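You operate a simulated robot arm through the tools that you are given. There is no shell and no other tool. Be economical: measure what you need, move in short steps, check, and stop when the job is done.

You are at the controls of a simulated two-armed robot. One attempt, no reset.

Task
Take the granule shaker and leave it on the order card. Then fetch the red brush from the steel ledge under the taps and set it on the white job card. Then fetch the big paint jar marked "yellow" from the steel ledge under the taps and set it on the ledge of the keg stand. Then fetch the brass bush from the top of the mixing bench and set it on the top of the warming cabinet. Then fetch the padded block and set it on the ledge of the keg stand. Then open the green door, take the plaster box from the upper shelf of the green wall box and put it on the bed of the size gauge, then shut the door. The order counts. Set down upright: granule shaker, big paint jar, padded block.

It is judged by the outcome, as a careful person would: the job done as asked, and still so three seconds after it is handed in. It fails if anything else is knocked over, pushed out of place, dropped, spilled or broken.

Robot
Two 7-joint arms with fingered hands on one trunk, on a base that drives. Base frame: it is fixed to the floor where the robot stands at the start and does not move with it; the origin is under the middle of the robot, x ahead of it, y to its left, z up; the surface under the hand at the start is at about z = 760. Units: mm, degrees, N and s.
The left shoulder is at the start at [20, 123, 1062], the right one opposite. With the tool pointing down near the work surface each hand reaches from about 140 to 500 mm from the robot's upright axis, wherever it stands, measured 20 degrees to its own side. Places, roughly: bed of the size gauge (15x33 cm) [-2360, -2240, 880]; big paint jar [500, 0, 750]; brass bush (4x4x3 cm) [400, -1800, 900]; granule shaker [500, 0, 750]; green door [100, -2600, 1300]; job card [-2750, 0, 750]; ledge of the keg stand (16x58 cm) [380, -1020, 460]; order card [-2750, -250, 750]; padded block (5x4x5 cm) [400, -1900, 900]; plaster box [250, -2750, 1250]; red brush (12x5x9 cm) [500, -100, 800]; top of the warming cabinet [600, -2500, 1000]. Payload 2.4 kg a hand.
Tool frame (each hand has its own): the origin (TCP) lies between the finger pads and is the grasp point; the fingertips stand 17 mm ahead of it; z points along the fingers, y is the line along which they close. The gripper opens to 88 mm. The gripper's body begins 47 mm behind the TCP. The gripper is a hand of 3 fingers: y runs from the thumb to the fingers, the wrist lies at [0, 0, -165] in the tool frame, and closing takes about 1.5 s.
Orientation is that of the tool frame in the base frame, as a unit quaternion [x, y, z, w]. With the fingers straight down and closing along the base's y, the tool's x points along the base's -x, its y along +y and its z along -z.

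Tools
- The arms move only by the tool step_arm. It takes "left_increments", "right_increments" or both (then of equal length, played together; a hand with none holds still); each is a list that holds one entry, the list of rows, each a list of 7 numbers: the closure, from 0 (fully open) to 1 (shut), then the shift along the base's x, y, z in cm, then the turn, a rotation vector about the base's x, y, z in degrees. In form: [[[gripper, dx, dy, dz, rx, ry, rz], ...]]. A call has 1 to 10 rows; each row is the pose to reach, as a shift and turn from the pose commanded when the call began. Rows are played at 5 a second. More than 50 mm and 8.6 degrees between two rows, or a gripper value outside its range, and nothing of the call is played. Where a pose cannot be reached the arm comes as near as it can. A force on the tool above 40 N (or 10 N above the force at the start of the call, whichever is more), or a blocked arm, ends the call early, and 0.2 s more pass. Each finger travels about 45 mm/s and halts on what it meets, pressing with about 28 N; the grip force reading is that of the motor and also rises with nothing between the fingers. The clock runs only during rows and for 0.2 s after the last one: add rows that repeat a pose to give the fingers time. It gives the time, the measured TCP pose, the force on the tool (base axes), the opening and the grip force at its end, in the units of the frame above (readings bear some noise), with the torque about the TCP (base axes, N m) and any sound that the robot's microphone picked up.
- Cameras (640 x 400 px; columns grow to the right, rows downward): "scene" is now at [42.8, -8.3, 1508.7]; the picture's right is [-0.09, -1.00, 0.00], its down [-0.85, 0.08, -0.52] and it looks along [0.52, -0.05, -0.85] (base axes); focal length 291 px, centre (320, 200). "left" rides on the left gripper at [-52, 4, -66] in its tool frame; the picture's right is [-0.08, -1.00, 0.00], its down [0.78, -0.07, -0.62] and it looks along [0.62, -0.05, 0.78] (tool axes); focal length 243 px, centre (320, 200). "right" rides on the right gripper at [52, 4, -66] in its tool frame; the picture's right is [-0.08, 1.00, 0.00], its down [-0.78, -0.07, -0.62] and it looks along [-0.62, -0.05, 0.78] (tool axes); focal length 243 px, centre (320, 200). There is no depth. A picture from a camera that has moved, and an enlarged one, comes with that camera's place and axes in the base frame and with its lens. The place of the scene camera against the robot may be out by one fixed shift of up to 12 mm in any direction.
- get_image(camera): a new picture of that camera. It takes no simulated time.
- move_column(by): slides the trunk up (or, below 0, down) by that many mm; the arms and the scene camera ride with it, the base frame stays. It gives what a move gives, with no picture.
- base_move(legs): drives the robot by 1 to 6 legs, each [ahead, left, turn to the left] in mm, mm and degrees, along the robot's own axes; the way and the turn of a leg run together, so that a leg with both is an arc; at most 1500 mm and 180 degrees a leg. The arms and the cameras ride along, it lands a little off, and it stops where it bumps. It gives what a move gives.
- preshape(shape, hand): the hand has 3 fingers and takes this shape, open, in about a second: jaw (thumb against the fingers, like two jaws); tri (thumb and two fingers); tip (a fingertip pinch); poke (one finger out to press); point (the index stretched); flat (the hand flat); cup (the hand cupped); fist (a fist). The gripper value then closes the fingers along that shape, each until it touches; the sizes above hold for jaw. It gives what a move gives, with no picture.
- aim_head(pan, tilt): turns the head with the scene camera to pan (to the left, within 120 degrees either way) and tilt (down, from -29 to 69), counted from straight ahead of the robot. It gives what a move gives.
- inspect(camera, box): a new picture of the part [left, top, right, bottom] of that camera's present view, enlarged. It takes no simulated time.
- job_done(): hands the job in; it is judged then, once.

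Work in short steps. Places have to be worked out from the pictures, the camera data and where the tool is seen: move nearer, look again, correct. Check each grasp and each placing, and mend what went wrong. You have 207 turns and 210 pictures in all, those below and enlarged ones among them. Open the grippers and draw the arms clear of the work before you hand the job in, unless the task says otherwise; then end with one line.

The tools are called after ">>>" as a command line: name --argument value ..., lists and objects as JSON in quotes. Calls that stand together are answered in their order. step_arm: Moves the arms, as the interface text tells. Its arguments: {"type":"object","properties":{"left_increments":{"type":"array","items":{"type":"array","items":{"type":"array","items":{"type":"number"}}}},"right_increments":{"type":"array","items":{"type":"array","items":{"type":"array","items":{"type":"number"}}}}},"required":[]} The other tools are called the same way: move_column (by) slides the trunk up or down; preshape (shape, hand) gives the hand a shape; base_move (legs) drives the base; aim_head (pan, tilt) turns the head that bears the scene camera; get_image (camera) takes a picture; inspect (camera, box) takes an enlarged picture of a part of a camera's view; job_done () hands the job in.

At the start:

```text
time_s: 0.0
left_position: [306.1, 114.7, 984.1]
left_orientation: [0.0, 1.0, 0.0, 0.0]
left_wrist_force: [-0.4, 0.0, 0.4]
left_torque: [0.0, 0.0, -0.04]
left_grip_width: 87.8
left_grasp_force: 0.0
left_shape: jaw
right_position: [308.5, -101.5, 990.8]
right_orientation: [0.001, 1.0, 0.0, 0.0]
right_wrist_force: [-0.5, -0.2, -0.4]
right_torque: [-0.01, 0.02, -0.04]
right_grip_width: 88.0
right_grasp_force: 0.1
right_shape: jaw
trunk travel left (down, up): [-275.0, 555.0]
robot x, y, heading: [-0.4, 4.3, -0.0]
head pan, tilt: [-5.4, 58.7]
```

scene: 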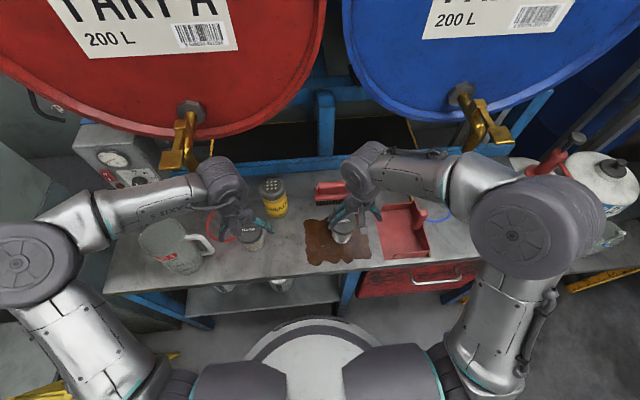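
right: 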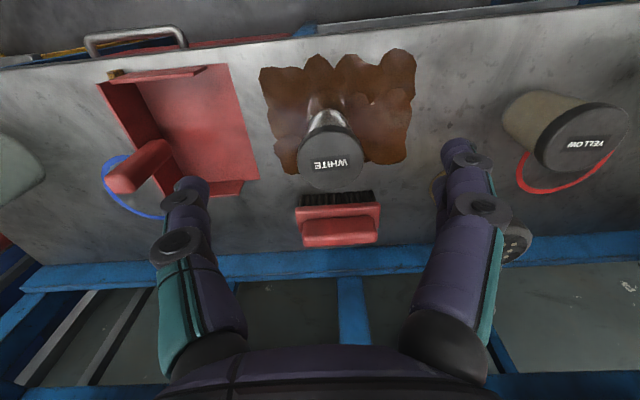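
left: 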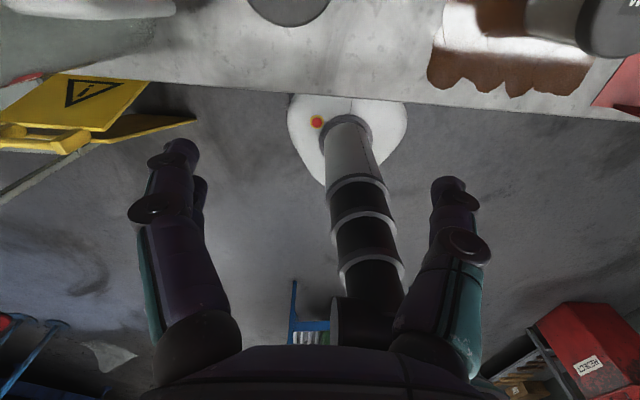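

The scene shows the ledge with the yellow shaker, two jars marked yellow/white, and a red brush. I look closer before moving.

>>> inspect --camera "scene" --box '[100, 130, 480, 330]'

>>> aim_head --pan 0 --tilt 35

>>> get_image --camera "scene"

```text
1.68 times, centred on (290, 230) of scene
camera zoom: at [42.8, -8.3, 1508.7], right [-0.09, -1.0, 0.0], down [-0.85, 0.08, -0.52], along [0.52, -0.05, -0.85], focal length 490 px, centre (370, 150)
```

zoom: 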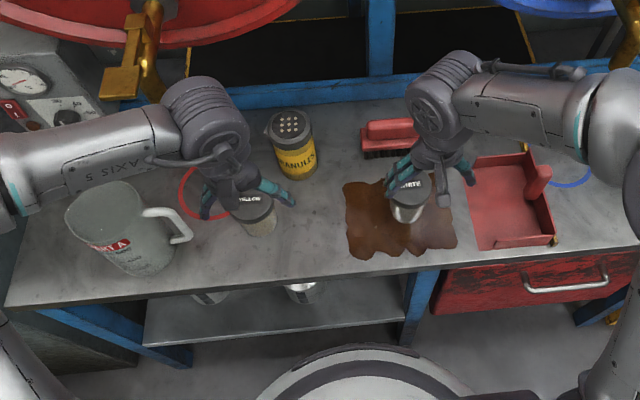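

```text
time_s: 0.9
left_position: [304.5, 114.3, 983.5]
left_orientation: [0.0, 1.0, 0.0, 0.001]
left_wrist_force: [-0.1, 1.2, 0.1]
left_torque: [-0.02, 0.03, 0.0]
left_grip_width: 87.9
left_grasp_force: 0.0
left_shape: jaw
right_position: [309.6, -102.9, 990.9]
right_orientation: [0.0, 1.0, 0.0, 0.0]
right_wrist_force: [0.3, 0.6, 0.4]
right_torque: [0.02, -0.02, 0.03]
right_grip_width: 87.7
right_grasp_force: 0.1
right_shape: jaw
trunk travel left (down, up): [-275.0, 555.0]
robot x, y, heading: [-2.5, -2.0, -0.2]
head pan, tilt: [0.0, 35.0]
```

```text
205 pictures are left
camera scene: at [63.0, -1.9, 1541.3], right [0.0, -1.0, 0.0], down [-0.57, 0.0, -0.82], along [0.82, 0.0, -0.57], focal length 291 px, centre (320, 200)
```

scene: 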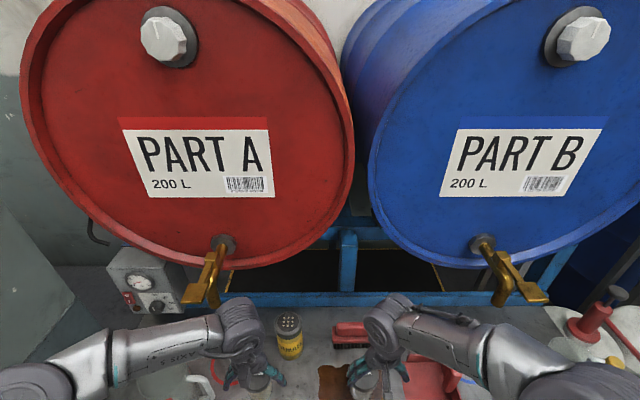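

The shaker stands around (490, 80), the yellow jar with its lid near (366, 135, 850), the brush near (510, -90). I lift the left hand out of the way and look again.

>>> step_arm --left_increments '[[[0, 0, 0, 4, 0, 0, 0], [0, 0, 0, 8, 0, 0, 0], [0, -2, 2, 12, 0, 0, 0], [0, -4, 4, 16, 0, 0, 0], [0, -6, 6, 19, 0, 0, 0]]]'

>>> aim_head --pan 0 --tilt 60

>>> get_image --camera "scene"

>>> get_image --camera "right"

>>> aim_head --pan 80 --tilt 45

>>> get_image --camera "scene"

```text
time_s: 2.1
left_position: [246.6, 175.8, 1175.5]
left_orientation: [0.0, 1.0, 0.0, 0.0]
left_wrist_force: [-0.5, 0.0, 0.0]
left_torque: [0.02, -0.05, -0.02]
left_grip_width: 88.0
left_grasp_force: 0.2
left_shape: jaw
right_position: [309.2, -101.9, 991.7]
right_orientation: [0.0, 1.0, 0.0, 0.0]
right_wrist_force: [0.2, -0.1, -0.7]
right_torque: [-0.01, 0.03, 0.03]
right_grip_width: 88.0
right_grasp_force: 0.0
right_shape: jaw
trunk travel left (down, up): [-275.0, 555.0]
robot x, y, heading: [-3.5, -2.0, -0.0]
head pan, tilt: [0.0, 35.0]
```

```text
time_s: 3.0
left_position: [246.3, 174.3, 1174.4]
left_orientation: [0.0, 1.0, 0.001, 0.0]
left_wrist_force: [-1.0, -0.1, -1.3]
left_torque: [-0.01, 0.01, 0.02]
left_grip_width: 87.8
left_grasp_force: 0.1
left_shape: jaw
right_position: [309.1, -102.2, 991.5]
right_orientation: [0.0, 1.0, 0.0, 0.0]
right_wrist_force: [-1.3, -0.8, -0.5]
right_torque: [-0.01, 0.0, 0.01]
right_grip_width: 88.1
right_grasp_force: 0.0
right_shape: jaw
trunk travel left (down, up): [-275.0, 555.0]
robot x, y, heading: [1.9, -2.5, 0.2]
head pan, tilt: [0.0, 60.0]
```

```text
204 pictures are left
camera scene: at [41.6, -1.8, 1507.2], right [0.0, -1.0, 0.0], down [-0.87, 0.0, -0.5], along [0.5, 0.0, -0.87], focal length 291 px, centre (320, 200)
```

scene: 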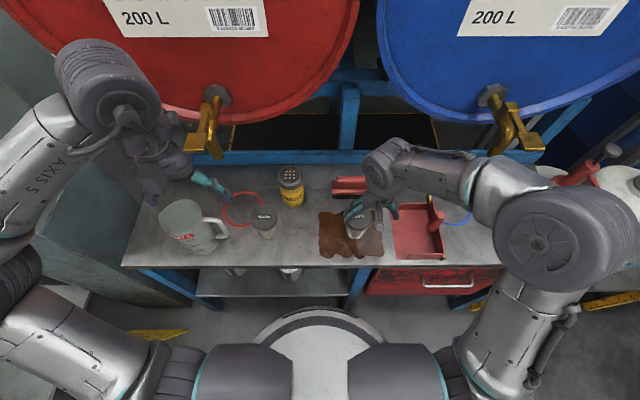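

```text
203 pictures are left
camera right: at [257.9, -96.8, 1057.7], right [0.08, 1.0, 0.0], down [0.78, -0.07, 0.62], along [0.62, -0.05, -0.78], focal length 243 px, centre (320, 200)
```

right: 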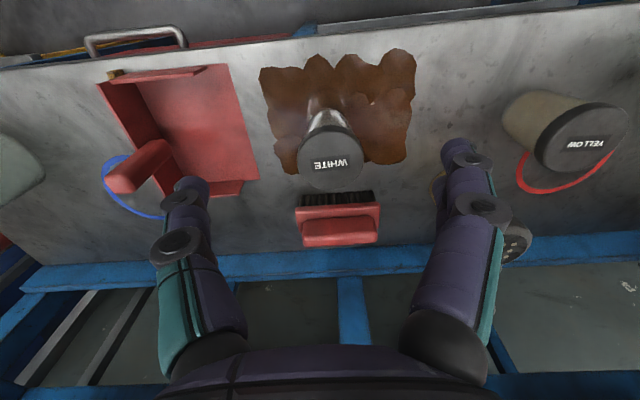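

```text
time_s: 4.5
left_position: [246.6, 174.7, 1173.8]
left_orientation: [0.0, 1.0, 0.0, 0.0]
left_wrist_force: [-0.9, -0.8, -0.1]
left_torque: [-0.02, -0.01, 0.0]
left_grip_width: 87.9
left_grasp_force: 0.1
left_shape: jaw
right_position: [309.8, -102.5, 990.6]
right_orientation: [0.0, 1.0, 0.0, 0.0]
right_wrist_force: [0.0, -1.1, -0.5]
right_torque: [-0.02, 0.01, -0.02]
right_grip_width: 87.9
right_grasp_force: 0.0
right_shape: jaw
trunk travel left (down, up): [-275.0, 555.0]
robot x, y, heading: [1.1, 4.0, -0.1]
head pan, tilt: [80.0, 45.0]
```

```text
202 pictures are left
camera scene: at [-10.9, 78.3, 1526.6], right [0.98, -0.17, 0.0], down [-0.12, -0.7, -0.71], along [0.12, 0.7, -0.71], focal length 291 px, centre (320, 200)
```

scene: 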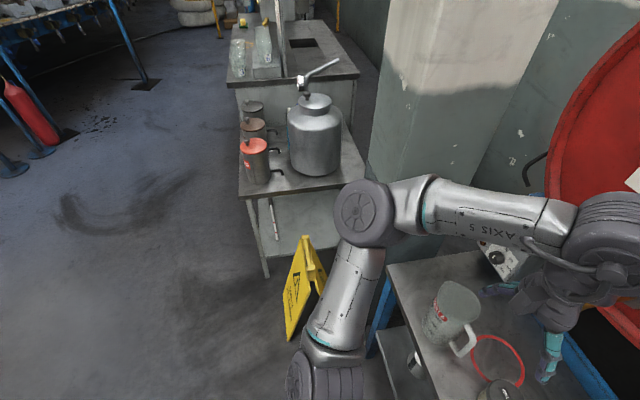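

The floor to the left is clear to about y = 600. I shift the base left so the right hand, whose camera looks ahead, can take the shaker at about (485, 79).

>>> base_move --legs '[[20, 180, 0]]'

>>> aim_head --pan -10 --tilt 55

>>> get_image --camera "right"

>>> get_image --camera "scene"

```text
time_s: 6.0
left_position: [267.1, 355.2, 1173.9]
left_orientation: [0.002, 1.0, 0.0, 0.0]
left_wrist_force: [0.2, -0.3, -0.5]
left_torque: [-0.04, 0.01, 0.02]
left_grip_width: 87.8
left_grasp_force: 0.2
left_shape: jaw
right_position: [329.6, 77.5, 991.3]
right_orientation: [0.001, 1.0, 0.0, 0.0]
right_wrist_force: [-0.1, 0.0, 0.2]
right_torque: [-0.03, -0.01, -0.01]
right_grip_width: 87.7
right_grasp_force: 0.1
right_shape: jaw
trunk travel left (down, up): [-275.0, 555.0]
robot x, y, heading: [20.7, 180.0, -0.3]
head pan, tilt: [80.0, 45.0]
```

```text
time_s: 7.7
left_position: [267.4, 353.9, 1174.1]
left_orientation: [0.002, 1.0, 0.0, 0.0]
left_wrist_force: [0.6, 0.1, 0.3]
left_torque: [0.0, -0.02, 0.02]
left_grip_width: 87.7
left_grasp_force: 0.0
left_shape: jaw
right_position: [328.0, 76.6, 991.5]
right_orientation: [0.002, 1.0, 0.0, 0.0]
right_wrist_force: [-0.1, -0.9, -0.1]
right_torque: [0.01, 0.0, 0.01]
right_grip_width: 88.3
right_grasp_force: 0.0
right_shape: jaw
trunk travel left (down, up): [-275.0, 555.0]
robot x, y, heading: [20.7, 179.4, -0.3]
head pan, tilt: [-10.0, 55.0]
```

```text
201 pictures are left
camera right: at [277.8, 82.9, 1057.7], right [0.09, 1.0, 0.0], down [0.78, -0.07, 0.62], along [0.62, -0.05, -0.78], focal length 243 px, centre (320, 200)
```

right: 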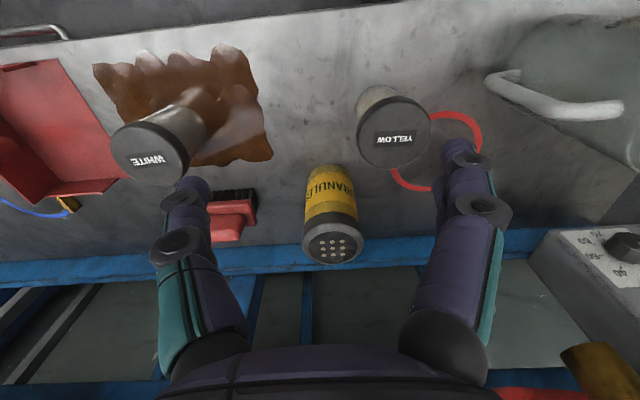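

```text
200 pictures are left
camera scene: at [66.1, 166.1, 1513.2], right [-0.18, -0.98, 0.0], down [-0.81, 0.14, -0.57], along [0.56, -0.1, -0.82], focal length 291 px, centre (320, 200)
```

scene: 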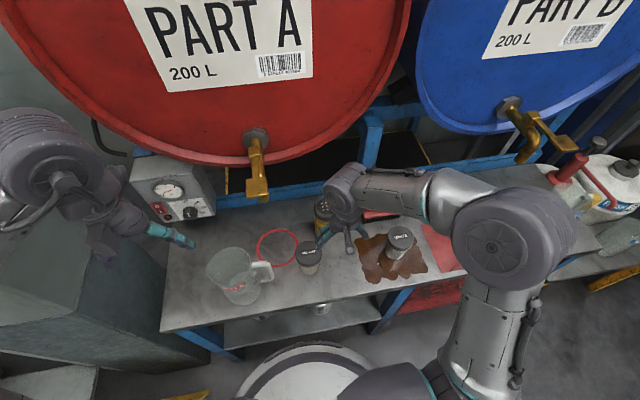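

The right camera sees the shaker right ahead at y ≈ 80. I move the hand forward for a second view to triangulate.

>>> step_arm --right_increments '[[[0, 4, 0, 1, 0, 0, 0], [0, 8, 0, 1, 0, 0, 0], [0, 11, 0, 1, 0, 0, 0]]]'

>>> get_image --camera "right"

```text
time_s: 8.5
left_position: [268.3, 354.2, 1175.3]
left_orientation: [0.002, 1.0, 0.0, 0.0]
left_wrist_force: [0.2, 0.5, -0.6]
left_torque: [0.0, 0.0, -0.02]
left_grip_width: 88.0
left_grasp_force: 0.1
left_shape: jaw
right_position: [439.1, 77.2, 1000.5]
right_orientation: [0.002, 1.0, 0.0, -0.002]
right_wrist_force: [-0.3, -0.4, -0.1]
right_torque: [-0.01, -0.01, 0.0]
right_grip_width: 88.1
right_grasp_force: 0.0
right_shape: jaw
trunk travel left (down, up): [-275.0, 555.0]
robot x, y, heading: [19.9, 176.1, 0.1]
head pan, tilt: [-10.0, 55.0]
```

```text
199 pictures are left
camera right: at [387.5, 83.7, 1067.8], right [0.09, 1.0, 0.0], down [0.78, -0.07, 0.62], along [0.62, -0.05, -0.78], focal length 243 px, centre (320, 200)
```

right: 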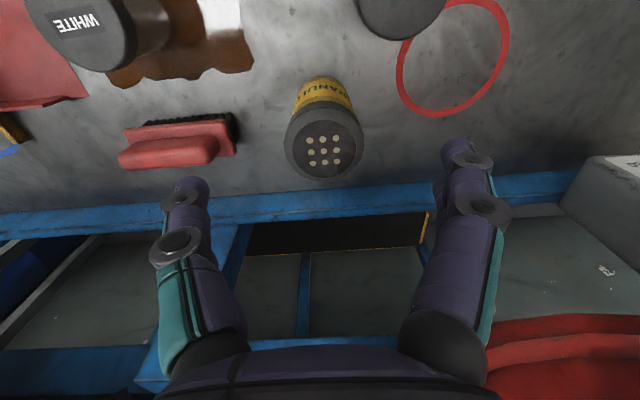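

Triangulated: lid centre (480, 80), top at z ≈ 880, diameter ≈ 66. I centre above it and go down in steps.

>>> step_arm --right_increments '[[[0, 2, 0.3, 0, 0, 0, 0], [0, 4.1, 0.3, 0, 0, 0, 0], [0, 4.1, 0.3, -3, 0, 0, 0], [0, 4.1, 0.3, -6, 0, 0, 0], [0, 4.1, 0.3, -6, 0, 0, 0]]]'

>>> get_image --camera "right"

```text
time_s: 9.7
left_position: [267.0, 354.8, 1174.4]
left_orientation: [0.001, 1.0, 0.0, 0.001]
left_wrist_force: [-0.8, 0.3, -0.9]
left_torque: [-0.03, -0.02, 0.0]
left_grip_width: 88.1
left_grasp_force: 0.1
left_shape: jaw
right_position: [480.2, 78.8, 940.1]
right_orientation: [0.002, 1.0, 0.0, 0.0]
right_wrist_force: [-0.3, -0.5, -0.5]
right_torque: [-0.03, -0.02, 0.04]
right_grip_width: 87.8
right_grasp_force: 0.0
right_shape: jaw
trunk travel left (down, up): [-275.0, 555.0]
robot x, y, heading: [20.8, 182.1, -0.2]
head pan, tilt: [-10.0, 55.0]
```

```text
198 pictures are left
camera right: at [427.9, 84.7, 1007.2], right [0.09, 1.0, 0.0], down [0.78, -0.07, 0.62], along [0.62, -0.05, -0.78], focal length 243 px, centre (320, 200)
```

right: 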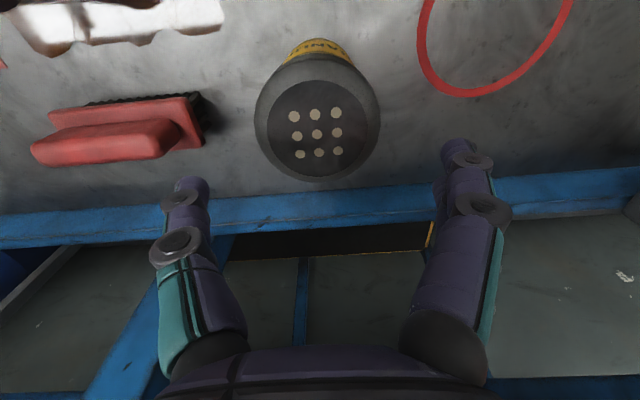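

The lid is centred between the fingers within 2–3 mm. I go down to z ≈ 845 and close.

>>> step_arm --right_increments '[[[0, 0.2, -0.1, -3, 0, 0, 0], [0, 0.2, -0.1, -6, 0, 0, 0], [0, 0.2, -0.1, -8, 0, 0, 0], [0, 0.2, -0.1, -9.5, 0, 0, 0], [0, 0.2, -0.1, -9.5, 0, 0, 0]]]'

>>> get_image --camera "right"

```text
time_s: 10.7
left_position: [265.7, 354.4, 1175.2]
left_orientation: [0.001, 1.0, 0.0, 0.001]
left_wrist_force: [0.4, 0.4, -0.1]
left_torque: [0.0, 0.0, -0.01]
left_grip_width: 88.1
left_grasp_force: 0.0
left_shape: jaw
right_position: [484.2, 77.9, 858.2]
right_orientation: [0.003, 1.0, 0.0, 0.011]
right_wrist_force: [-5.5, -1.6, 26.6]
right_torque: [-0.25, -0.09, 0.01]
right_grip_width: 87.1
right_grasp_force: 0.0
right_shape: jaw
trunk travel left (down, up): [-275.0, 555.0]
robot x, y, heading: [20.3, 181.9, -0.2]
head pan, tilt: [-10.0, 55.0]
stopped in row 4 (right hand): the force on the tool passed its limit at 53 N (the readings are from after the stop); the commanded pose is now the measured one
```

```text
197 pictures are left
camera right: at [433.0, 84.4, 924.0], right [0.09, 1.0, 0.0], down [0.77, -0.07, 0.64], along [0.63, -0.06, -0.77], focal length 243 px, centre (320, 200)
```

right: 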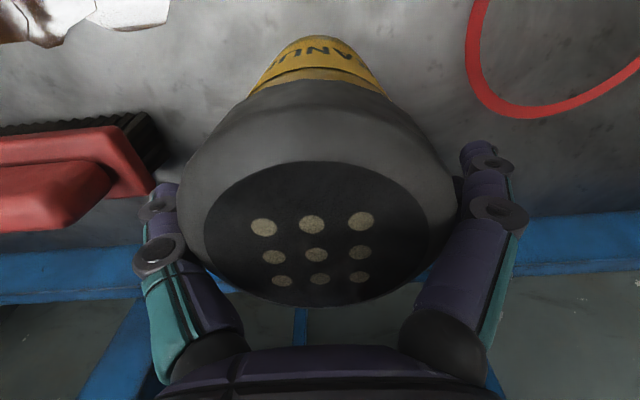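

Contact at 53 N with fingers beside the lid. I back up 3 cm and look at how the lid and fingers line up.

>>> step_arm --right_increments '[[[0, 0, 0, 1.5, 0, 0, 0], [0, 0, 0, 3, 0, 0, 0], [0, 0, 0, 3, 0, 0, 0]]]'

>>> get_image --camera "right"

>>> inspect --camera "scene" --box '[270, 150, 430, 250]'

```text
time_s: 11.4
left_position: [267.2, 353.6, 1173.6]
left_orientation: [0.002, 1.0, 0.0, 0.001]
left_wrist_force: [-0.1, -0.2, 0.0]
left_torque: [-0.01, 0.01, 0.01]
left_grip_width: 87.8
left_grasp_force: 0.0
left_shape: jaw
right_position: [485.8, 80.5, 885.5]
right_orientation: [0.003, 1.0, 0.001, 0.007]
right_wrist_force: [-0.4, -0.4, 0.0]
right_torque: [0.03, 0.01, -0.02]
right_grip_width: 87.9
right_grasp_force: 0.0
right_shape: jaw
trunk travel left (down, up): [-275.0, 555.0]
robot x, y, heading: [21.3, 182.8, -0.1]
head pan, tilt: [-10.0, 55.0]
```

```text
196 pictures are left
camera right: at [433.7, 85.0, 951.7], right [0.09, 1.0, 0.0], down [0.77, -0.07, 0.63], along [0.63, -0.06, -0.78], focal length 243 px, centre (320, 200)
```

right: 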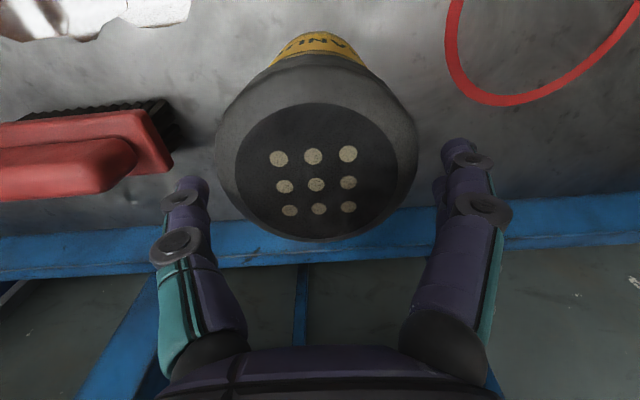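

```text
4.00 times, centred on (350, 200) of scene
camera zoom: at [66.2, 166.0, 1513.1], right [-0.18, -0.98, 0.0], down [-0.81, 0.15, -0.57], along [0.56, -0.1, -0.82], focal length 1163 px, centre (200, 200)
```

zoom: 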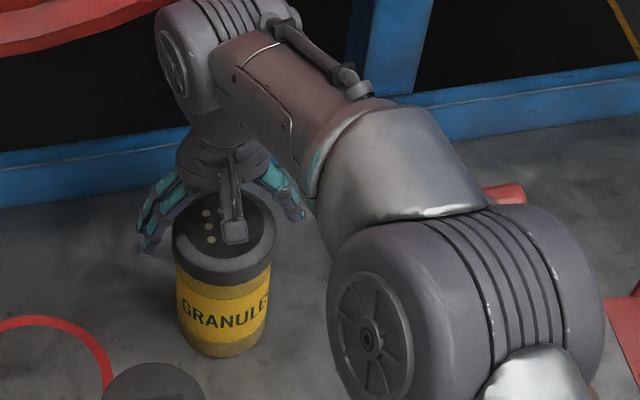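

Size ratios between views put the lid top at z ≈ 892, centre (471, 81), 64 mm wide; the palm touched it. I correct x and descend only to z ≈ 870.

>>> step_arm --right_increments '[[[0, -1.4, 0, 0, 0, 0, 0], [0, -1.4, 0, -1.0, 0, 0, 0], [0, -1.4, 0, -1.6, 0, 0, 0], [0, -1.4, 0, -1.6, 0, 0, 0]]]'

>>> get_image --camera "right"

>>> inspect --camera "scene" --box '[270, 150, 430, 250]'

```text
time_s: 12.4
left_position: [267.5, 353.2, 1174.1]
left_orientation: [0.002, 1.0, 0.0, 0.0]
left_wrist_force: [-0.1, 0.6, -0.1]
left_torque: [-0.02, -0.01, 0.01]
left_grip_width: 87.9
left_grasp_force: 0.0
left_shape: jaw
right_position: [471.8, 79.5, 870.0]
right_orientation: [0.004, 1.0, 0.0, 0.007]
right_wrist_force: [0.2, 0.0, 0.1]
right_torque: [-0.02, -0.02, -0.01]
right_grip_width: 87.9
right_grasp_force: 0.0
right_shape: jaw
trunk travel left (down, up): [-275.0, 555.0]
robot x, y, heading: [19.5, 180.7, -0.3]
head pan, tilt: [-10.0, 55.0]
```

```text
194 pictures are left
camera right: at [419.2, 84.8, 935.3], right [0.09, 1.0, 0.0], down [0.77, -0.07, 0.63], along [0.63, -0.06, -0.77], focal length 243 px, centre (320, 200)
```

right: 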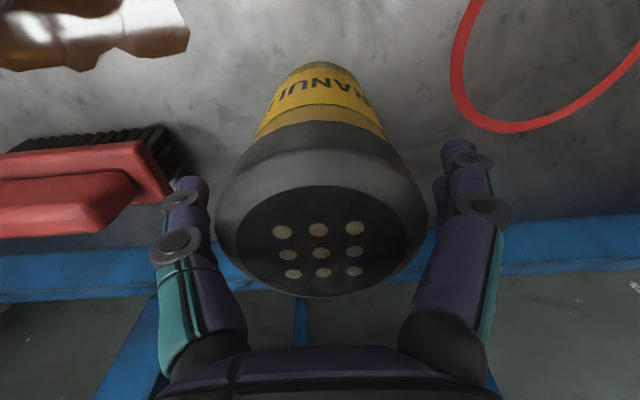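

```text
4.00 times, centred on (350, 200) of scene
camera zoom: at [66.2, 166.0, 1513.2], right [-0.18, -0.98, 0.0], down [-0.81, 0.15, -0.57], along [0.56, -0.1, -0.82], focal length 1163 px, centre (200, 200)
```

zoom: 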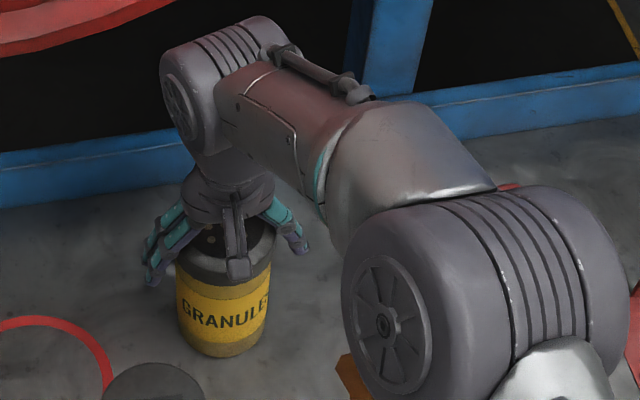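

Well centred now. I lower 6 mm more and close on the lid.

>>> step_arm --right_increments '[[[0, -0.1, 0.1, -0.6, 0, 0, 0], [0.3, -0.1, 0.1, -0.6, 0, 0, 0], [0.6, -0.1, 0.1, -0.6, 0, 0, 0], [0.9, -0.1, 0.1, -0.6, 0, 0, 0], [1, -0.1, 0.1, -0.6, 0, 0, 0], [1, -0.1, 0.1, -0.6, 0, 0, 0], [1, -0.1, 0.1, -0.6, 0, 0, 0]]]'

>>> get_image --camera "right"

```text
time_s: 14.1
left_position: [266.8, 354.0, 1173.6]
left_orientation: [0.002, 1.0, 0.001, 0.0]
left_wrist_force: [0.5, -0.2, 0.2]
left_torque: [0.02, -0.01, 0.02]
left_grip_width: 87.9
left_grasp_force: 0.0
left_shape: jaw
right_position: [470.3, 79.6, 863.7]
right_orientation: [0.003, 1.0, 0.0, 0.008]
right_wrist_force: [0.0, 0.3, -0.6]
right_torque: [0.04, 0.07, 0.01]
right_grip_width: 56.5
right_grasp_force: 28.6
right_shape: jaw
trunk travel left (down, up): [-275.0, 555.0]
robot x, y, heading: [20.0, 183.3, -0.2]
head pan, tilt: [-10.0, 55.0]
```

```text
192 pictures are left
camera right: at [418.4, 86.1, 929.2], right [0.09, 1.0, 0.0], down [0.77, -0.07, 0.63], along [0.63, -0.06, -0.78], focal length 243 px, centre (320, 200)
```

right: 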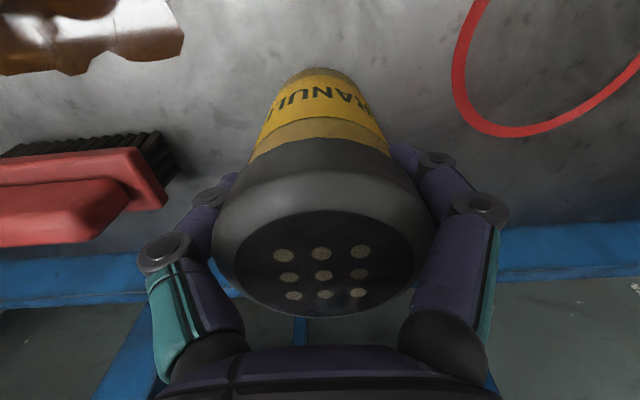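

Grip is firm at 56.5 mm. I lift, and bring the hand back toward the body for driving.

>>> step_arm --right_increments '[[[1, 0, 0, 1.5, 0, 0, 0], [1, 0, 0, 4, 0, 0, 0], [1, 0, 0, 8, 0, 0, 0], [1, 0, 0, 12, 0, 0, 0], [1, -4, -2, 14, 0, 0, 0], [1, -8, -4, 15, 0, 0, 0], [1, -12, -6, 15, 0, 0, 0], [1, -15, -8, 15, 0, 0, 0]]]'

>>> get_image --camera "right"

>>> aim_head --pan 119 --tilt 25

>>> get_image --camera "scene"

>>> aim_head --pan -119 --tilt 25

>>> get_image --camera "scene"

```text
time_s: 15.8
left_position: [267.5, 353.6, 1173.7]
left_orientation: [0.002, 1.0, 0.0, 0.0]
left_wrist_force: [0.6, -0.7, -0.4]
left_torque: [-0.02, 0.01, 0.0]
left_grip_width: 87.7
left_grasp_force: 0.1
left_shape: jaw
right_position: [320.9, -1.6, 1011.1]
right_orientation: [0.004, 1.0, 0.0, 0.008]
right_wrist_force: [0.0, -0.3, -3.3]
right_torque: [-0.01, 0.01, 0.0]
right_grip_width: 56.0
right_grasp_force: 27.5
right_shape: jaw
trunk travel left (down, up): [-275.0, 555.0]
robot x, y, heading: [19.5, 180.6, -0.1]
head pan, tilt: [-10.0, 55.0]
```

```text
191 pictures are left
camera right: at [269.1, 3.9, 1077.2], right [0.09, 1.0, 0.0], down [0.77, -0.07, 0.63], along [0.63, -0.06, -0.77], focal length 243 px, centre (320, 200)
```

right: 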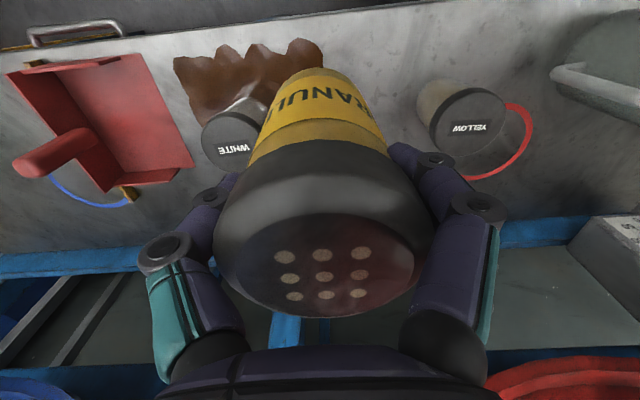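

```text
time_s: 17.9
left_position: [266.7, 353.5, 1174.1]
left_orientation: [0.002, 1.0, 0.0, 0.0]
left_wrist_force: [0.6, -0.2, -0.6]
left_torque: [-0.02, 0.0, 0.02]
left_grip_width: 87.9
left_grasp_force: 0.0
left_shape: jaw
right_position: [321.3, -1.0, 1010.0]
right_orientation: [0.002, 1.0, 0.0, 0.007]
right_wrist_force: [0.5, 0.0, -3.2]
right_torque: [0.02, 0.01, -0.01]
right_grip_width: 56.2
right_grasp_force: 27.9
right_shape: jaw
trunk travel left (down, up): [-275.0, 555.0]
robot x, y, heading: [19.4, 183.5, -0.1]
head pan, tilt: [119.0, 25.0]
```

```text
190 pictures are left
camera scene: at [-48.9, 259.4, 1557.2], right [0.88, 0.48, 0.0], down [0.2, -0.37, -0.91], along [-0.44, 0.79, -0.42], focal length 291 px, centre (320, 200)
```

scene: 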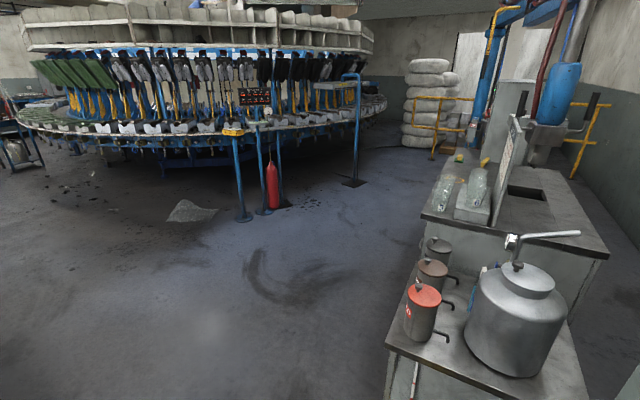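

```text
time_s: 21.3
left_position: [267.5, 353.6, 1173.9]
left_orientation: [0.002, 1.0, 0.0, -0.001]
left_wrist_force: [0.3, -0.5, -0.4]
left_torque: [0.01, 0.01, -0.01]
left_grip_width: 88.0
left_grasp_force: 0.2
left_shape: jaw
right_position: [321.5, -0.8, 1010.7]
right_orientation: [0.002, 1.0, -0.001, 0.008]
right_wrist_force: [-0.2, 0.5, -2.6]
right_torque: [-0.03, 0.03, -0.02]
right_grip_width: 56.2
right_grasp_force: 27.7
right_shape: jaw
trunk travel left (down, up): [-275.0, 555.0]
robot x, y, heading: [21.4, 186.2, -0.2]
head pan, tilt: [-119.0, 25.0]
```

```text
189 pictures are left
camera scene: at [-49.6, 98.2, 1557.2], right [-0.87, 0.49, 0.0], down [0.21, 0.37, -0.91], along [-0.44, -0.79, -0.42], focal length 291 px, centre (320, 200)
```

scene: 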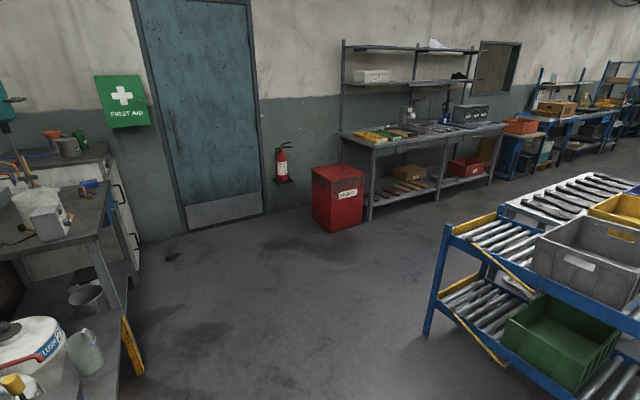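

The shaker is held and lifted. I back off 450 mm and turn around to see the cards' area.

>>> base_move --legs '[[-450, 0, 0], [0, 0, 180]]'

>>> aim_head --pan 0 --tilt 22

>>> get_image --camera "scene"

```text
time_s: 31.4
left_position: [-686.3, 4.6, 1174.8]
left_orientation: [1.0, 0.004, 0.0, 0.001]
left_wrist_force: [-0.5, -0.3, 0.1]
left_torque: [0.03, 0.0, 0.02]
left_grip_width: 87.7
left_grasp_force: 0.0
left_shape: jaw
right_position: [-745.6, 359.9, 1010.7]
right_orientation: [1.0, 0.004, -0.007, 0.0]
right_wrist_force: [0.6, 0.4, -3.6]
right_torque: [0.04, 0.01, 0.01]
right_grip_width: 56.0
right_grasp_force: 27.9
right_shape: jaw
trunk travel left (down, up): [-275.0, 555.0]
robot x, y, heading: [-444.6, 181.6, -179.3]
head pan, tilt: [-119.0, 25.0]
```

```text
time_s: 33.4
left_position: [-687.3, 4.9, 1173.6]
left_orientation: [1.0, 0.004, 0.0, 0.0]
left_wrist_force: [-0.5, 0.0, -0.1]
left_torque: [-0.02, -0.01, -0.01]
left_grip_width: 88.1
left_grasp_force: 0.0
left_shape: jaw
right_position: [-745.5, 359.9, 1011.2]
right_orientation: [1.0, 0.003, -0.007, 0.0]
right_wrist_force: [1.1, -0.2, -2.6]
right_torque: [-0.05, -0.02, 0.0]
right_grip_width: 55.6
right_grasp_force: 28.3
right_shape: jaw
trunk travel left (down, up): [-275.0, 555.0]
robot x, y, heading: [-443.9, 182.4, -179.4]
head pan, tilt: [0.0, 22.0]
```

```text
188 pictures are left
camera scene: at [-520.8, 179.0, 1562.0], right [-0.01, 1.0, 0.0], down [0.37, 0.0, -0.93], along [-0.93, -0.01, -0.37], focal length 291 px, centre (320, 200)
```

scene: 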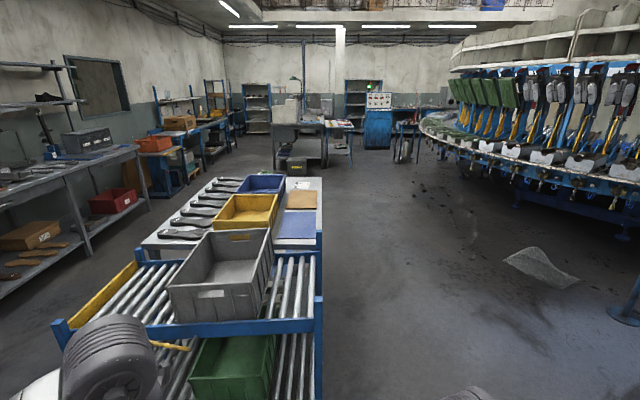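

The cards' table runs along x with its near-side edge at about y = 180. I move sideways to y ≈ 750, then ahead, and look at it from the side.

>>> base_move --legs '[[0, -570, 0], [1400, 0, 0], [600, 0, 0]]'

>>> aim_head --pan 65 --tilt 35

>>> get_image --camera "scene"

```text
time_s: 46.4
left_position: [-2710.3, 587.4, 1173.4]
left_orientation: [1.0, -0.002, 0.0, 0.0]
left_wrist_force: [-0.1, 0.3, 0.0]
left_torque: [-0.01, -0.01, 0.01]
left_grip_width: 87.6
left_grasp_force: 0.2
left_shape: jaw
right_position: [-2765.6, 944.0, 1011.3]
right_orientation: [1.0, -0.003, -0.007, 0.0]
right_wrist_force: [-0.4, 0.4, -3.7]
right_torque: [-0.02, -0.02, -0.04]
right_grip_width: 56.0
right_grasp_force: 27.7
right_shape: jaw
trunk travel left (down, up): [-275.0, 555.0]
robot x, y, heading: [-2462.3, 760.6, 179.9]
head pan, tilt: [0.0, 22.0]
```

```text
time_s: 47.7
left_position: [-2710.8, 588.6, 1175.0]
left_orientation: [1.0, -0.001, 0.001, 0.0]
left_wrist_force: [-0.1, 0.3, 0.9]
left_torque: [0.02, 0.0, -0.02]
left_grip_width: 87.8
left_grasp_force: 0.1
left_shape: jaw
right_position: [-2764.9, 944.1, 1010.8]
right_orientation: [1.0, -0.002, -0.007, 0.0]
right_wrist_force: [-1.3, -0.2, -3.1]
right_torque: [0.0, -0.01, -0.01]
right_grip_width: 56.0
right_grasp_force: 27.7
right_shape: jaw
trunk travel left (down, up): [-275.0, 555.0]
robot x, y, heading: [-2463.7, 759.4, 179.6]
head pan, tilt: [65.0, 35.0]
```

```text
187 pictures are left
camera scene: at [-2486.1, 679.8, 1541.4], right [-0.9, 0.43, 0.0], down [0.24, 0.52, -0.82], along [-0.35, -0.74, -0.57], focal length 291 px, centre (320, 200)
```

scene: 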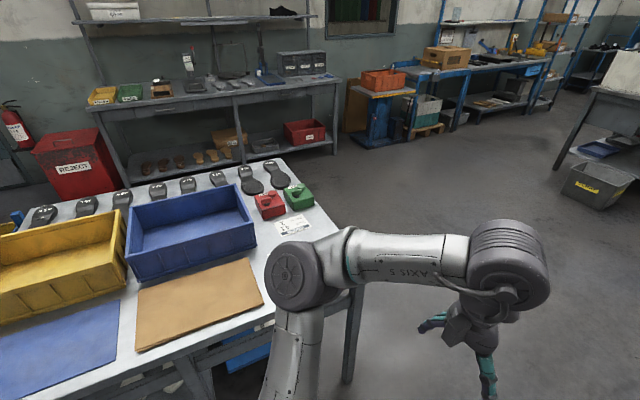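

The white card at pixel (293, 223) fits the order card at (-2750, -250). I turn to face the table and move to x ≈ -2750 for a clear view.

>>> base_move --legs '[[0, 0, 90], [0, -290, 0]]'

>>> aim_head --pan 0 --tilt 50

>>> get_image --camera "scene"

```text
time_s: 53.6
left_position: [-2575.7, 513.6, 1174.0]
left_orientation: [0.704, 0.71, 0.0, 0.001]
left_wrist_force: [-0.1, -0.1, 0.6]
left_torque: [0.0, 0.0, 0.01]
left_grip_width: 87.8
left_grasp_force: 0.0
left_shape: jaw
right_position: [-2931.0, 455.9, 1011.6]
right_orientation: [0.705, 0.709, -0.004, 0.006]
right_wrist_force: [-0.1, -0.1, -3.6]
right_torque: [0.04, 0.0, 0.0]
right_grip_width: 55.5
right_grasp_force: 28.5
right_shape: jaw
trunk travel left (down, up): [-275.0, 555.0]
robot x, y, heading: [-2753.0, 757.9, -89.4]
head pan, tilt: [65.0, 35.0]
```

```text
time_s: 54.9
left_position: [-2575.4, 513.5, 1174.1]
left_orientation: [0.704, 0.71, 0.0, 0.0]
left_wrist_force: [0.1, -0.1, 0.4]
left_torque: [0.02, 0.02, -0.03]
left_grip_width: 88.0
left_grasp_force: 0.0
left_shape: jaw
right_position: [-2930.1, 454.0, 1011.0]
right_orientation: [0.704, 0.71, -0.004, 0.005]
right_wrist_force: [0.1, 0.5, -3.7]
right_torque: [0.04, -0.01, -0.01]
right_grip_width: 55.4
right_grasp_force: 28.4
right_shape: jaw
trunk travel left (down, up): [-275.0, 555.0]
robot x, y, heading: [-2749.4, 759.6, -89.6]
head pan, tilt: [0.0, 50.0]
```

```text
186 pictures are left
camera scene: at [-2757.0, 699.1, 1519.7], right [-1.0, -0.01, 0.0], down [-0.01, 0.77, -0.64], along [0.01, -0.64, -0.77], focal length 291 px, centre (320, 200)
```

scene: 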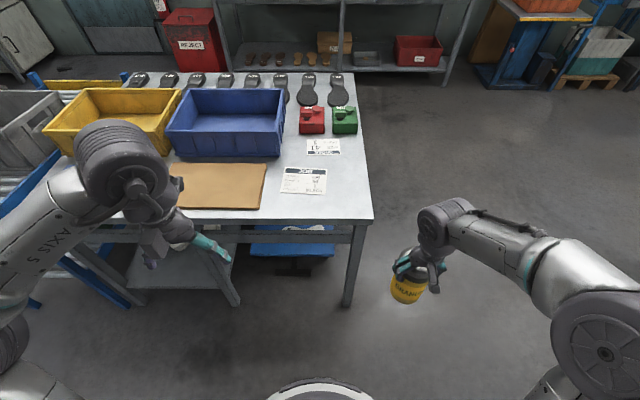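

>>> inspect --camera "scene" --box '[270, 100, 390, 220]'

```text
3.33 times, centred on (330, 160) of scene
camera zoom: at [-2757.0, 699.1, 1519.7], right [-1.0, -0.01, 0.0], down [-0.01, 0.77, -0.64], along [0.01, -0.64, -0.77], focal length 969 px, centre (287, 333)
```

zoom: 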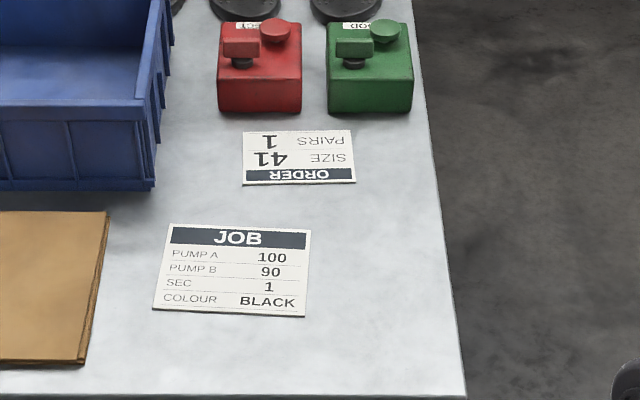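

The order card's centre is near (-2757, -218) and the table's west edge at x ≈ -2925. I approach from the west end, facing +x.

>>> base_move --legs '[[0, -480, 0], [0, 0, 90], [0, -800, 0]]'

>>> aim_head --pan -10 --tilt 58

>>> get_image --camera "scene"

```text
time_s: 65.5
left_position: [-2980.3, 123.4, 1174.6]
left_orientation: [-0.003, 1.0, 0.001, 0.0]
left_wrist_force: [-0.3, 0.3, -1.2]
left_torque: [0.01, 0.01, 0.0]
left_grip_width: 87.7
left_grasp_force: 0.0
left_shape: jaw
right_position: [-2925.4, -231.2, 1009.9]
right_orientation: [-0.001, 1.0, 0.001, 0.006]
right_wrist_force: [0.0, -0.1, -3.1]
right_torque: [0.01, 0.06, -0.01]
right_grip_width: 55.5
right_grasp_force: 27.8
right_shape: jaw
trunk travel left (down, up): [-275.0, 555.0]
robot x, y, heading: [-3229.2, -49.1, 0.5]
head pan, tilt: [0.0, 50.0]
```

```text
time_s: 66.2
left_position: [-2981.4, 123.5, 1172.9]
left_orientation: [-0.002, 1.0, 0.0, 0.0]
left_wrist_force: [0.3, -0.1, -0.6]
left_torque: [0.01, 0.0, -0.01]
left_grip_width: 88.0
left_grasp_force: 0.1
left_shape: jaw
right_position: [-2924.5, -232.1, 1011.4]
right_orientation: [-0.001, 1.0, -0.001, 0.007]
right_wrist_force: [-1.0, -1.0, -2.5]
right_torque: [0.01, 0.06, 0.01]
right_grip_width: 55.4
right_grasp_force: 27.5
right_shape: jaw
trunk travel left (down, up): [-275.0, 555.0]
robot x, y, heading: [-3226.1, -52.3, 0.3]
head pan, tilt: [-10.0, 58.0]
```

```text
184 pictures are left
camera scene: at [-3184.9, -65.1, 1509.5], right [-0.17, -0.99, 0.0], down [-0.84, 0.14, -0.53], along [0.52, -0.09, -0.85], focal length 291 px, centre (320, 200)
```

scene: 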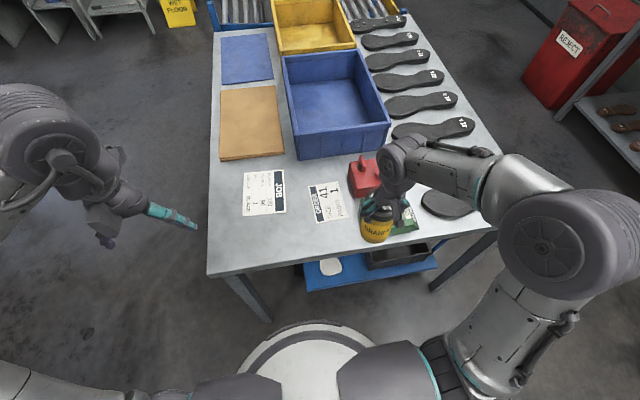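

Two views disagree unless the table top is nearer z = 800; I check with the hand camera.

>>> get_image --camera "right"

>>> inspect --camera "scene" --box '[230, 140, 430, 265]'

```text
183 pictures are left
camera right: at [-2977.2, -225.9, 1077.1], right [0.08, 1.0, 0.0], down [0.77, -0.07, 0.63], along [0.63, -0.05, -0.78], focal length 243 px, centre (320, 200)
```

right: 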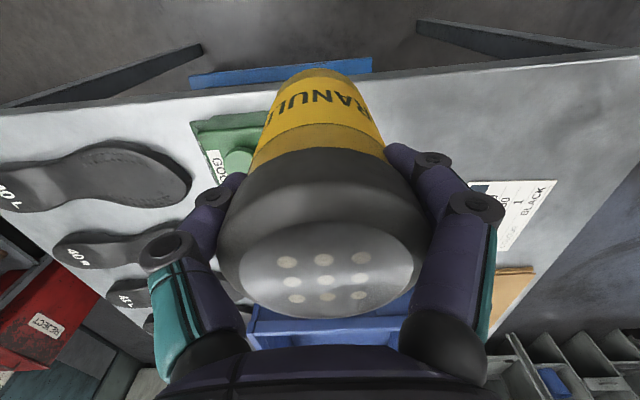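

```text
3.20 times, centred on (330, 202) of scene
camera zoom: at [-3184.9, -65.1, 1509.5], right [-0.17, -0.99, 0.0], down [-0.84, 0.14, -0.53], along [0.52, -0.09, -0.85], focal length 930 px, centre (288, 192)
```

zoom: 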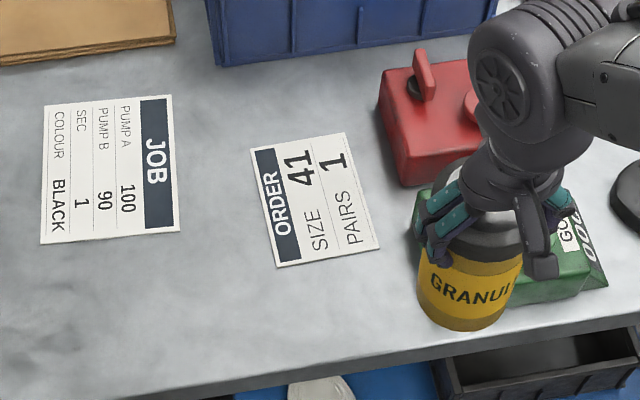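

Triangulating the job card corner gives table z ≈ 795, and the order card centre (-2760, -163). I move the shaker over it at height.

>>> step_arm --right_increments '[[[1, 2, 3, 0, 0, 0, 0], [1, 6, 6, 0, 0, 0, 0], [1, 10, 6.9, 0, 0, 0, 0], [1, 14, 6.9, 0, 0, 0, 0], [1, 16.4, 6.9, -2, 0, 0, 0], [1, 16.4, 6.9, -5, 0, 0, 0], [1, 16.4, 6.9, -5, 0, 0, 0]]]'

>>> get_image --camera "right"

>>> inspect --camera "scene" --box '[230, 140, 430, 265]'

```text
time_s: 67.8
left_position: [-2982.2, 124.7, 1173.5]
left_orientation: [-0.001, 1.0, -0.001, 0.0]
left_wrist_force: [0.6, 0.4, -0.4]
left_torque: [-0.03, -0.02, 0.01]
left_grip_width: 88.0
left_grasp_force: 0.0
left_shape: jaw
right_position: [-2759.5, -164.4, 960.1]
right_orientation: [0.0, 1.0, -0.001, 0.006]
right_wrist_force: [-0.1, -0.5, -3.8]
right_torque: [0.0, 0.03, 0.03]
right_grip_width: 55.3
right_grasp_force: 27.7
right_shape: jaw
trunk travel left (down, up): [-275.0, 555.0]
robot x, y, heading: [-3231.7, -52.2, 0.2]
head pan, tilt: [-10.0, 58.0]
```

```text
181 pictures are left
camera right: at [-2811.9, -158.6, 1026.3], right [0.08, 1.0, 0.0], down [0.77, -0.07, 0.63], along [0.63, -0.05, -0.78], focal length 243 px, centre (320, 200)
```

right: 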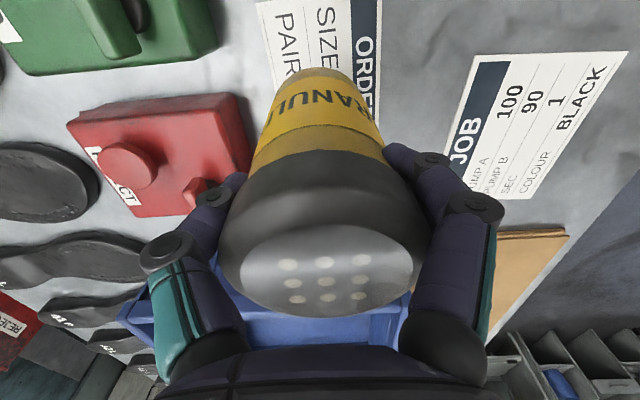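

```text
3.20 times, centred on (330, 202) of scene
camera zoom: at [-3184.7, -65.0, 1509.5], right [-0.17, -0.99, 0.0], down [-0.84, 0.14, -0.53], along [0.52, -0.09, -0.85], focal length 930 px, centre (288, 192)
```

zoom: 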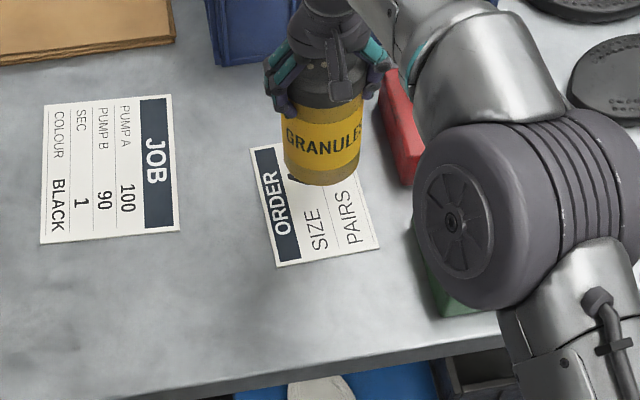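

The card spans x -2817…-2690, y -205…-113; target (-2753, -159). I nudge there and lower to just above the table.

>>> step_arm --right_increments '[[[1, 0.6, 0.5, -2, 0, 0, 0], [1, 0.6, 0.5, -4, 0, 0, 0], [1, 0.6, 0.5, -4.7, 0, 0, 0], [1, 0.6, 0.5, -5.2, 0, 0, 0], [1, 0.6, 0.5, -5.6, 0, 0, 0], [1, 0.6, 0.5, -5.6, 0, 0, 0]]]'

>>> inspect --camera "scene" --box '[270, 140, 390, 215]'

```text
time_s: 69.2
left_position: [-2982.2, 123.4, 1174.3]
left_orientation: [-0.002, 1.0, 0.0, 0.0]
left_wrist_force: [0.0, -0.3, 0.8]
left_torque: [0.02, 0.01, 0.02]
left_grip_width: 88.1
left_grasp_force: 0.0
left_shape: jaw
right_position: [-2754.5, -157.3, 905.3]
right_orientation: [-0.001, 1.0, 0.0, 0.007]
right_wrist_force: [-1.9, -0.3, 2.7]
right_torque: [0.1, -0.03, 0.01]
right_grip_width: 54.9
right_grasp_force: 27.9
right_shape: jaw
trunk travel left (down, up): [-275.0, 555.0]
robot x, y, heading: [-3228.2, -52.3, 0.1]
head pan, tilt: [-10.0, 58.0]
```

```text
5.33 times, centred on (330, 178) of scene
camera zoom: at [-3185.6, -65.0, 1509.6], right [-0.17, -0.99, 0.0], down [-0.84, 0.14, -0.53], along [0.52, -0.09, -0.85], focal length 1550 px, centre (267, 320)
```

zoom: 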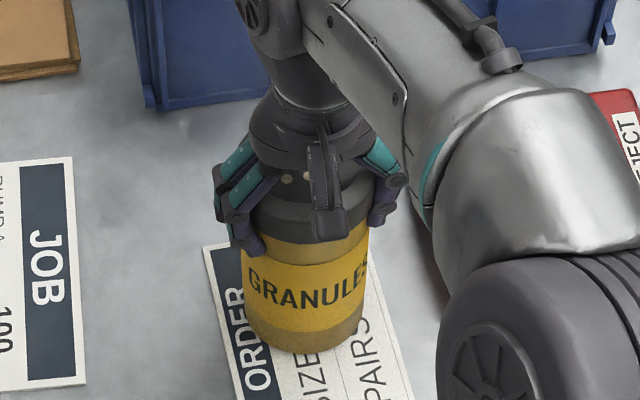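

Contact felt at z ≈ 905 with the shaker's base inside the card. I press 1 mm and open the fingers.

>>> step_arm --right_increments '[[[1, 0, 0, -0.1, 0, 0, 0], [0.8, 0, 0, -0.1, 0, 0, 0], [0.5, 0, 0, -0.1, 0, 0, 0], [0.2, 0, 0, -0.1, 0, 0, 0], [0, 0, 0, -0.1, 0, 0, 0], [0, 0, 0, -0.1, 0, 0, 0], [0, 0, 0, 1.5, 0, 0, 0], [0, 0, 0, 4, 0, 0, 0], [0, 0, 0, 8, 0, 0, 0], [0, 0, 0, 12, 0, 0, 0]]]'

>>> get_image --camera "right"

```text
time_s: 71.4
left_position: [-2981.1, 124.2, 1174.2]
left_orientation: [-0.001, 1.0, 0.001, 0.001]
left_wrist_force: [0.6, -0.4, 0.1]
left_torque: [0.02, -0.02, 0.03]
left_grip_width: 88.0
left_grasp_force: 0.0
left_shape: jaw
right_position: [-2764.5, -164.5, 1011.9]
right_orientation: [-0.001, 1.0, 0.0, 0.007]
right_wrist_force: [0.0, 0.1, -0.1]
right_torque: [0.02, 0.02, -0.02]
right_grip_width: 87.9
right_grasp_force: 0.0
right_shape: jaw
right hand out of reach, approached as far as the arm can: row 9, 10
trunk travel left (down, up): [-275.0, 555.0]
robot x, y, heading: [-3233.1, -47.9, 0.1]
head pan, tilt: [-10.0, 58.0]
```

```text
178 pictures are left
camera right: at [-2816.3, -158.2, 1077.9], right [0.08, 1.0, 0.0], down [0.77, -0.07, 0.63], along [0.63, -0.05, -0.78], focal length 243 px, centre (320, 200)
```

right: 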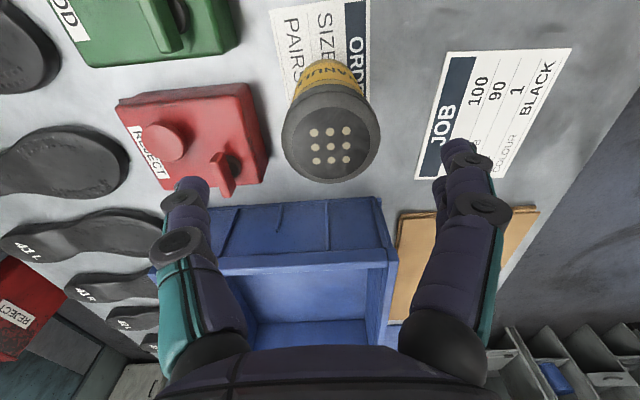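

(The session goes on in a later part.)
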